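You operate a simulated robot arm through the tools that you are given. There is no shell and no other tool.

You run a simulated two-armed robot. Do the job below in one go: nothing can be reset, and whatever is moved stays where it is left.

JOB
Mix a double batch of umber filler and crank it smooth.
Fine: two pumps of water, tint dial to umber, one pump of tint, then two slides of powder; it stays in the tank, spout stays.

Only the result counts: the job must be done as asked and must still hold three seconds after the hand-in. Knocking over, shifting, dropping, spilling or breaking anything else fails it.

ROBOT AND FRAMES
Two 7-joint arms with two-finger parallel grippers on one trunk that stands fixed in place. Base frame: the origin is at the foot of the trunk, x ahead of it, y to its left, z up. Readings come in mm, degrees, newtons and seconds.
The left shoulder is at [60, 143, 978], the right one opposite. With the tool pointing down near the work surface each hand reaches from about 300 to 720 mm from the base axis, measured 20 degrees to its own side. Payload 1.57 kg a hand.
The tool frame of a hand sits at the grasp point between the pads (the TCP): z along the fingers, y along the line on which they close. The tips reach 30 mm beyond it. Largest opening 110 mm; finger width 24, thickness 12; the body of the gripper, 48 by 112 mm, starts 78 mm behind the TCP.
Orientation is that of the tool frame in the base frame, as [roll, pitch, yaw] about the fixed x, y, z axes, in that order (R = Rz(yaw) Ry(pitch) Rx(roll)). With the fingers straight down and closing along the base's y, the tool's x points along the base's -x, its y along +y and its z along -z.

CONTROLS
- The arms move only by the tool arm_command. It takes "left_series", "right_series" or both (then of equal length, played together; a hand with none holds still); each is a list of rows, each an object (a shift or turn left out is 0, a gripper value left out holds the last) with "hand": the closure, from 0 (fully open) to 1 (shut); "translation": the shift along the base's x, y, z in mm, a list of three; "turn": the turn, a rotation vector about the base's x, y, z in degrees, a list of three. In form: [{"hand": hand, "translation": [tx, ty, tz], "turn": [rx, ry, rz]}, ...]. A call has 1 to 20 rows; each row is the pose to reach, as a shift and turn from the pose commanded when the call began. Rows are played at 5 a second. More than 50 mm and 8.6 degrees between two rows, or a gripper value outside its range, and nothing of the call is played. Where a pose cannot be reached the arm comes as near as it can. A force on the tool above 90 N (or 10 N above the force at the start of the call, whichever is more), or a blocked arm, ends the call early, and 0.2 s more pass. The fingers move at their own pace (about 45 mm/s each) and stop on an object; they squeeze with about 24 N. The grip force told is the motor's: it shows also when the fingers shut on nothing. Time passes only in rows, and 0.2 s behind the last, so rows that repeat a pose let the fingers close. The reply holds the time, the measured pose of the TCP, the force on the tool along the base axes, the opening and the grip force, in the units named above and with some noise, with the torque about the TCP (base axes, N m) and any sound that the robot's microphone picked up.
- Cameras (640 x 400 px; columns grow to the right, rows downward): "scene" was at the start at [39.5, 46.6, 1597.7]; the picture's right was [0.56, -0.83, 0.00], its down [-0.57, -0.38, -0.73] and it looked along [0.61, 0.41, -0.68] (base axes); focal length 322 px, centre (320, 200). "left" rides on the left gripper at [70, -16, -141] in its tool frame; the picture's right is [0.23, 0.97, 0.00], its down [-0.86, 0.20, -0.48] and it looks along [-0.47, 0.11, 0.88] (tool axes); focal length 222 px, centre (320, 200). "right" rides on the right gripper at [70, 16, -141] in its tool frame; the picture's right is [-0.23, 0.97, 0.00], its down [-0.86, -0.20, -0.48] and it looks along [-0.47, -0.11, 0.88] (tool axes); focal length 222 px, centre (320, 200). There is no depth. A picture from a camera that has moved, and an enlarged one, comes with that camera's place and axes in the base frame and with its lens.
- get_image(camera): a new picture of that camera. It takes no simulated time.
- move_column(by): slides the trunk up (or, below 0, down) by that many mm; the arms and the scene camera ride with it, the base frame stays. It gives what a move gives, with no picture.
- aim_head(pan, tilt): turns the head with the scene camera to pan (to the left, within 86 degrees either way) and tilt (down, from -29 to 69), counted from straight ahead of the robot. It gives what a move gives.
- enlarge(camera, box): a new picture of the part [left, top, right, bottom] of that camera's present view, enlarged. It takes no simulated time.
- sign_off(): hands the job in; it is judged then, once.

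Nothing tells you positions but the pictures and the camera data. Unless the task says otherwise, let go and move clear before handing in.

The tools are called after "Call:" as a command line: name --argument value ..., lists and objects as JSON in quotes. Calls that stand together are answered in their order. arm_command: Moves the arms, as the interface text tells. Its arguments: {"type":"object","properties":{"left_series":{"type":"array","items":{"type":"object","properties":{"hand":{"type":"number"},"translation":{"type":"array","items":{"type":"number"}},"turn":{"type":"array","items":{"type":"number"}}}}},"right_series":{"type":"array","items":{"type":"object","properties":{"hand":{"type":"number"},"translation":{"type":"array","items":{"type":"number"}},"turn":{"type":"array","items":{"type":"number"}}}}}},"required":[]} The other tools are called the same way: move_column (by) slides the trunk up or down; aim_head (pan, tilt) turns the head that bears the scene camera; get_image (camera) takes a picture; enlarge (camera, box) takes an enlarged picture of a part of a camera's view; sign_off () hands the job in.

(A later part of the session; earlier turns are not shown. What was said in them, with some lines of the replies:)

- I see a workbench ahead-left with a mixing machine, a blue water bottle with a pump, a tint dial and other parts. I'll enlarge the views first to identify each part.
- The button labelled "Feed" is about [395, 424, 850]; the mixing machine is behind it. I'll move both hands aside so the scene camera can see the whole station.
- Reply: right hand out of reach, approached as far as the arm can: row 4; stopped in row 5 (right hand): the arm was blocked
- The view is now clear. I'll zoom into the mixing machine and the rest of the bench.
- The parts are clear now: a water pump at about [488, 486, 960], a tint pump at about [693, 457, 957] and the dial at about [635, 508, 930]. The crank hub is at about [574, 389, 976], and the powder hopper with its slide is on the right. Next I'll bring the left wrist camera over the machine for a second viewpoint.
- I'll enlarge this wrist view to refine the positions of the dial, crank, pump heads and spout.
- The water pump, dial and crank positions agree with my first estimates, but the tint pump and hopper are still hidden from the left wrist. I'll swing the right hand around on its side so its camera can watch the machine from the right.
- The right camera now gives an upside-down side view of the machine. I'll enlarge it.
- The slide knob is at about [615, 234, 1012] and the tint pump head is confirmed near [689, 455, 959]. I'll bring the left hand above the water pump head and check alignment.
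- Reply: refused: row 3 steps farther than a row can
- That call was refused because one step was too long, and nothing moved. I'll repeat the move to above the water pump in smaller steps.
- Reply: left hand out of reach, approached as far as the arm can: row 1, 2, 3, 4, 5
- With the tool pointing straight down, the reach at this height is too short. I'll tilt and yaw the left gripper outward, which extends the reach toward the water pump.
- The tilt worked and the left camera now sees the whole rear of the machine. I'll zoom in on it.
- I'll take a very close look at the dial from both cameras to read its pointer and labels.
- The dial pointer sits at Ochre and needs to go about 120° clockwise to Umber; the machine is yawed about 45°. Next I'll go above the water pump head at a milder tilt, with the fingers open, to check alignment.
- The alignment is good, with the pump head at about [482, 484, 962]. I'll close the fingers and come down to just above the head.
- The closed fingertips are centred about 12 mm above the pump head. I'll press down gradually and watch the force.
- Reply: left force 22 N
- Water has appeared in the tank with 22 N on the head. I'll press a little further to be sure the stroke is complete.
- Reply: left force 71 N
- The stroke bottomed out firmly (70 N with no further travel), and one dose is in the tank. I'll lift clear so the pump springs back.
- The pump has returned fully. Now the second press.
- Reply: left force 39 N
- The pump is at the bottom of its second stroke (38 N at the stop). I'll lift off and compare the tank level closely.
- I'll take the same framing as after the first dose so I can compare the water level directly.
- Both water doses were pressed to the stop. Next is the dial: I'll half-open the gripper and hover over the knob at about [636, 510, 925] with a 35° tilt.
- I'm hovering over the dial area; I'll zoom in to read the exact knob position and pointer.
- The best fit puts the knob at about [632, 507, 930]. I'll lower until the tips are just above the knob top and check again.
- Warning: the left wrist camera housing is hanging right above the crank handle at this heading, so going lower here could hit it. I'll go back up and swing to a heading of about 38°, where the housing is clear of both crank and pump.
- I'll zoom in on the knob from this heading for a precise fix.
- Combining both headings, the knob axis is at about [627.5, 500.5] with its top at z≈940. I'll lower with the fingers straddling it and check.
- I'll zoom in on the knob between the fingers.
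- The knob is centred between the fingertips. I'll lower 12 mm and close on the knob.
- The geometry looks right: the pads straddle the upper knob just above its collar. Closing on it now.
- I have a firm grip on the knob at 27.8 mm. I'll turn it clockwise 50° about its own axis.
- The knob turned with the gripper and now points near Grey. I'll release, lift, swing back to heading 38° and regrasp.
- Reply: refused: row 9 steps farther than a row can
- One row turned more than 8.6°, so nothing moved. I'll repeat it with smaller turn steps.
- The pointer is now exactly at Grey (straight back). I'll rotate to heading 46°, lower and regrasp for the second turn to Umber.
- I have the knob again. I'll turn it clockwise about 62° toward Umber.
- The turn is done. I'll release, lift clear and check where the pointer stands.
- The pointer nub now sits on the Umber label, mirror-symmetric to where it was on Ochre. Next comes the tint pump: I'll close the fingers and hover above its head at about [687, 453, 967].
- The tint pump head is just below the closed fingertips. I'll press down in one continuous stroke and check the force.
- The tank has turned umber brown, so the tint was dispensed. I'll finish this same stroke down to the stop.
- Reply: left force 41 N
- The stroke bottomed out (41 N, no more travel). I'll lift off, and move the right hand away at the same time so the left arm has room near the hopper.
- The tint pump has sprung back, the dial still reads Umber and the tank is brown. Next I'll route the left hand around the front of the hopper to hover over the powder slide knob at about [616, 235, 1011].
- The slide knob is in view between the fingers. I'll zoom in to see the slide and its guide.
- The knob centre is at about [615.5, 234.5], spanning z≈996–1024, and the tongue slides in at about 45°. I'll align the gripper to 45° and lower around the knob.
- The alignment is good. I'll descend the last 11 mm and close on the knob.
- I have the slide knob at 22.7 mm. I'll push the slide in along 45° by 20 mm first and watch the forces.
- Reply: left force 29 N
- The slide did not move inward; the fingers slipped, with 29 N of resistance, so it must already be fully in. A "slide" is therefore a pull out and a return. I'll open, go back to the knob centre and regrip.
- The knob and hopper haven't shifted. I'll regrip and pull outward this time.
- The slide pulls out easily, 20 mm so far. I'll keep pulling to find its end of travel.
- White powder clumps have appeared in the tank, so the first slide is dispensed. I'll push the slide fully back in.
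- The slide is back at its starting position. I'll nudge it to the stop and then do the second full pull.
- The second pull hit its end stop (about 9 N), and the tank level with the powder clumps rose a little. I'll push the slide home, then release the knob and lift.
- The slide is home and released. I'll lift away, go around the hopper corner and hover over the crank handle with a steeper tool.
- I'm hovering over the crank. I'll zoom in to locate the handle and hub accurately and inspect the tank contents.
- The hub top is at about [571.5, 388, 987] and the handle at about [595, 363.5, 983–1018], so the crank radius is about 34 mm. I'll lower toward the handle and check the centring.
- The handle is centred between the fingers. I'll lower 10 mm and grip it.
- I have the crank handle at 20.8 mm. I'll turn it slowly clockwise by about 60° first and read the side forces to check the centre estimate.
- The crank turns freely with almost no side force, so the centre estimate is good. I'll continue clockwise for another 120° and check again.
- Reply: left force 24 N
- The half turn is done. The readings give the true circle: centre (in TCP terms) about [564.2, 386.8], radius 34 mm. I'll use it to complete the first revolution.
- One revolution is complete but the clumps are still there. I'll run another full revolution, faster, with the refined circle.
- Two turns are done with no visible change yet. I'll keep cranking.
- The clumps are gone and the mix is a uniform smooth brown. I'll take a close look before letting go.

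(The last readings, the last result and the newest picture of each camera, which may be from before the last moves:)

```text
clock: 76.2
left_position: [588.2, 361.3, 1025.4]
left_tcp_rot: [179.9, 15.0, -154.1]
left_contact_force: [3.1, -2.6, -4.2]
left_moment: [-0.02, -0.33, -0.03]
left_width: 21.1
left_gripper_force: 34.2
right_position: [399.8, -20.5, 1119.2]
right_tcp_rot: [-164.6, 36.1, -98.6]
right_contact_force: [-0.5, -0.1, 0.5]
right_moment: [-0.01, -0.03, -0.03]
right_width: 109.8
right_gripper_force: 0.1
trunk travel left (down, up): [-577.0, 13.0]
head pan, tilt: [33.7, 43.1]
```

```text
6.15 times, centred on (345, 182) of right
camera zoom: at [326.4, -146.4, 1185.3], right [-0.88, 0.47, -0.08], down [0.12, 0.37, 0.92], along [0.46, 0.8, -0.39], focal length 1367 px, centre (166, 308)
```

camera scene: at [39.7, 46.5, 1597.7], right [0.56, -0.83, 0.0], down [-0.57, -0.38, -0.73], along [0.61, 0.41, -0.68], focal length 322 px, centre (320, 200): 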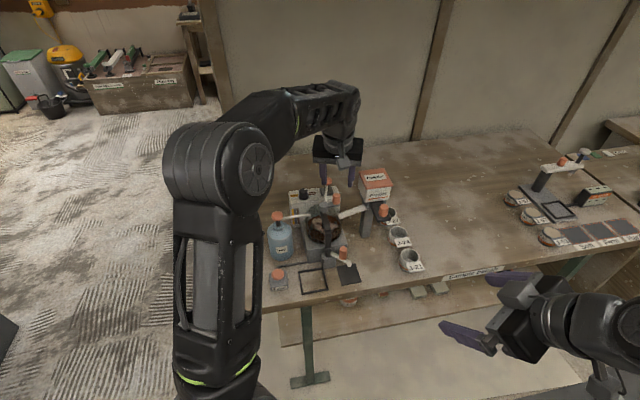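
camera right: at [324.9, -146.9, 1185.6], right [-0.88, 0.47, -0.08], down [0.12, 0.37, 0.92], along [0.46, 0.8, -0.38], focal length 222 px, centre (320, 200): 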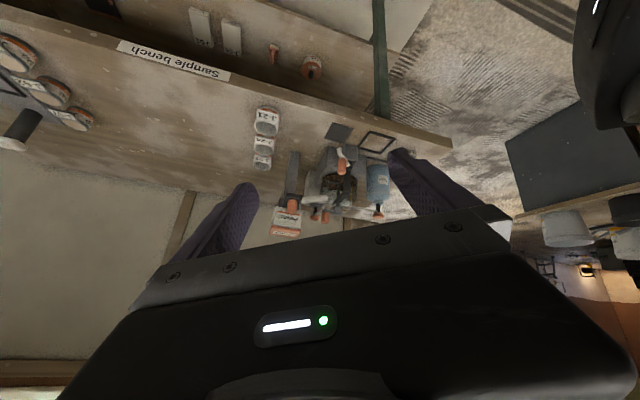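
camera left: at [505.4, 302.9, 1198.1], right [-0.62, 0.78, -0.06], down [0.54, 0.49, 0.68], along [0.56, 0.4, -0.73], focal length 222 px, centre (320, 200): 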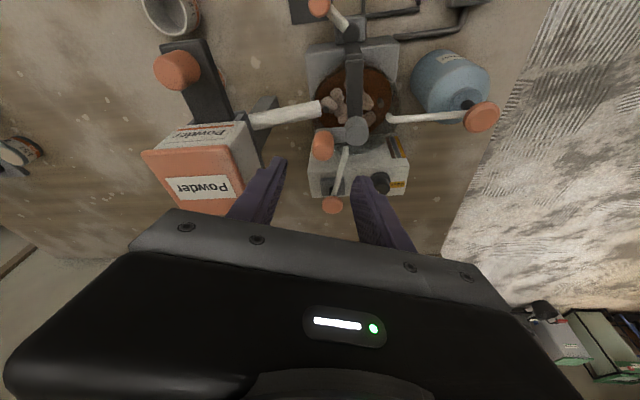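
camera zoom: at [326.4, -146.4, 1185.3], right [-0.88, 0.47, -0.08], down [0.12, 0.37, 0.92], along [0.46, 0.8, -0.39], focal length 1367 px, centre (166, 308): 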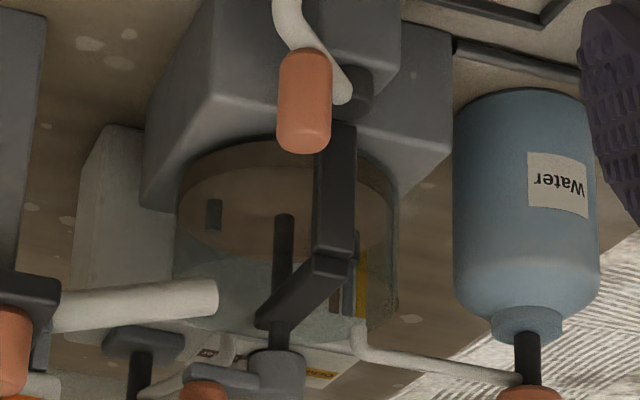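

The mix is smooth and even. I'll open, lift straight off the handle and retreat clear.

Call:
arm_command --left_series '[{"hand": 0.5}, {"hand": 0.5}, {"hand": 0.5}, {"translation": [0, 0, 20]}, {"translation": [-3, 0, 45]}, {"translation": [-15, 0, 70]}, {"translation": [-50, 10, 90]}, {"translation": [-95, 20, 100]}, {"translation": [-140, 30, 105]}, {"translation": [-140, 30, 105]}]'

Call:
get_image --camera "scene"

Call:
enlarge --camera "scene" --box '[255, 160, 415, 310]'

Call:
enlarge --camera "right" --box '[240, 100, 420, 240]'

Call:
enlarge --camera "left" --box '[200, 0, 440, 220]'

```text
clock: 78.4
left_position: [449.1, 391.2, 1131.5]
left_tcp_rot: [179.7, 15.0, -154.1]
left_contact_force: [0.6, 0.2, -0.3]
left_moment: [0.01, 0.03, -0.02]
left_width: 55.1
left_gripper_force: 0.0
right_position: [399.3, -20.9, 1119.4]
right_tcp_rot: [-164.5, 36.2, -98.7]
right_contact_force: [0.2, 0.9, 0.5]
right_moment: [-0.01, 0.0, 0.0]
right_width: 109.8
right_gripper_force: 0.0
trunk travel left (down, up): [-577.0, 13.0]
head pan, tilt: [33.7, 43.1]
```

```text
taken
camera scene: at [40.7, 46.4, 1597.6], right [0.56, -0.83, 0.0], down [-0.57, -0.38, -0.73], along [0.61, 0.41, -0.68], focal length 322 px, centre (320, 200)
```

scene: 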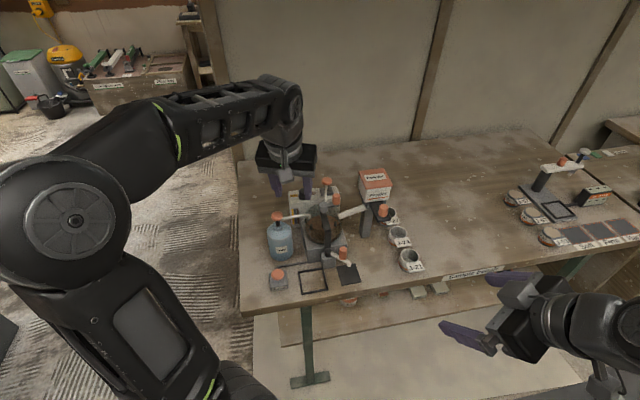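

```text
2.67 times, centred on (335, 235) of scene
camera zoom: at [40.7, 46.4, 1597.6], right [0.56, -0.83, 0.0], down [-0.57, -0.38, -0.73], along [0.61, 0.41, -0.68], focal length 858 px, centre (280, 107)
```

zoom: 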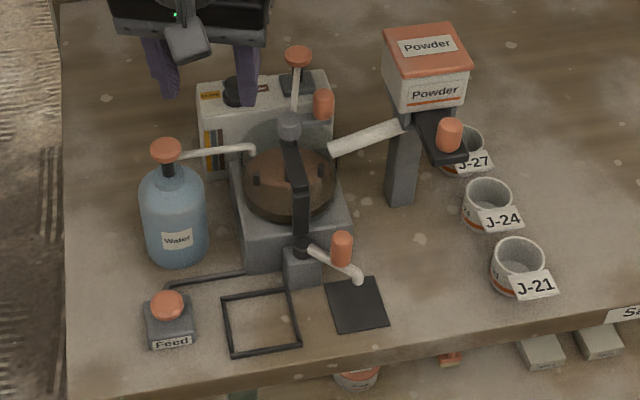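

```text
2.86 times, centred on (330, 170) of right
camera zoom: at [326.8, -146.3, 1185.2], right [-0.88, 0.47, -0.08], down [0.12, 0.37, 0.92], along [0.46, 0.8, -0.39], focal length 635 px, centre (291, 286)
```

zoom: 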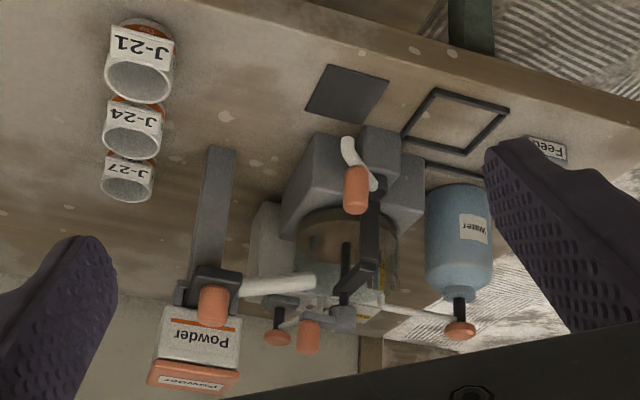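

```text
1.82 times, centred on (320, 110) of left
camera zoom: at [362.4, 331.5, 1250.0], right [-0.62, 0.78, -0.06], down [0.55, 0.48, 0.68], along [0.56, 0.4, -0.73], focal length 404 px, centre (320, 364)
```

zoom: 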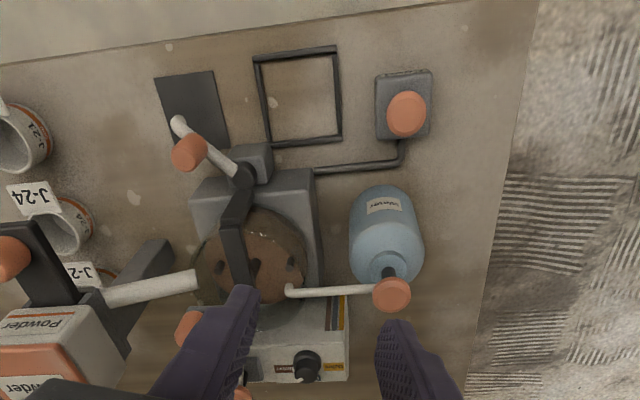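

Everything is where it was at the start: spout, Feed button, bottle, pots and hopper are untouched. The slide is home, the dial is on Umber, the tank holds a smooth brown mix, and both hands are clear. I'm handing in.

Call:
sign_off

```text
The job is handed in.
```

I mixed the double batch of umber filler, cranked it smooth and handed the job in. It is still in the tank and I left the spout alone.

- **Water:** I pressed the pump twice, each time down to its stop. I couldn't measure the second dose from the water level. I'm relying on the pump having sprung fully back and been pressed to the stop again.
- **Tint:** I turned the dial from Ochre to Umber, then gave one full pump. The tank turned brown.
- **Powder:** I gave two full pulls of the slide and pushed it home after each. At first I pushed the slide inward; it was already fully in and my fingers slipped, so no powder came out. Powder fell on the first pull and the level rose again on the second.
- **Crank:** I made three clockwise turns. The clumps were gone after the third, leaving an even brown.

In the last pictures nothing else had moved, and both hands were clear of the machine.
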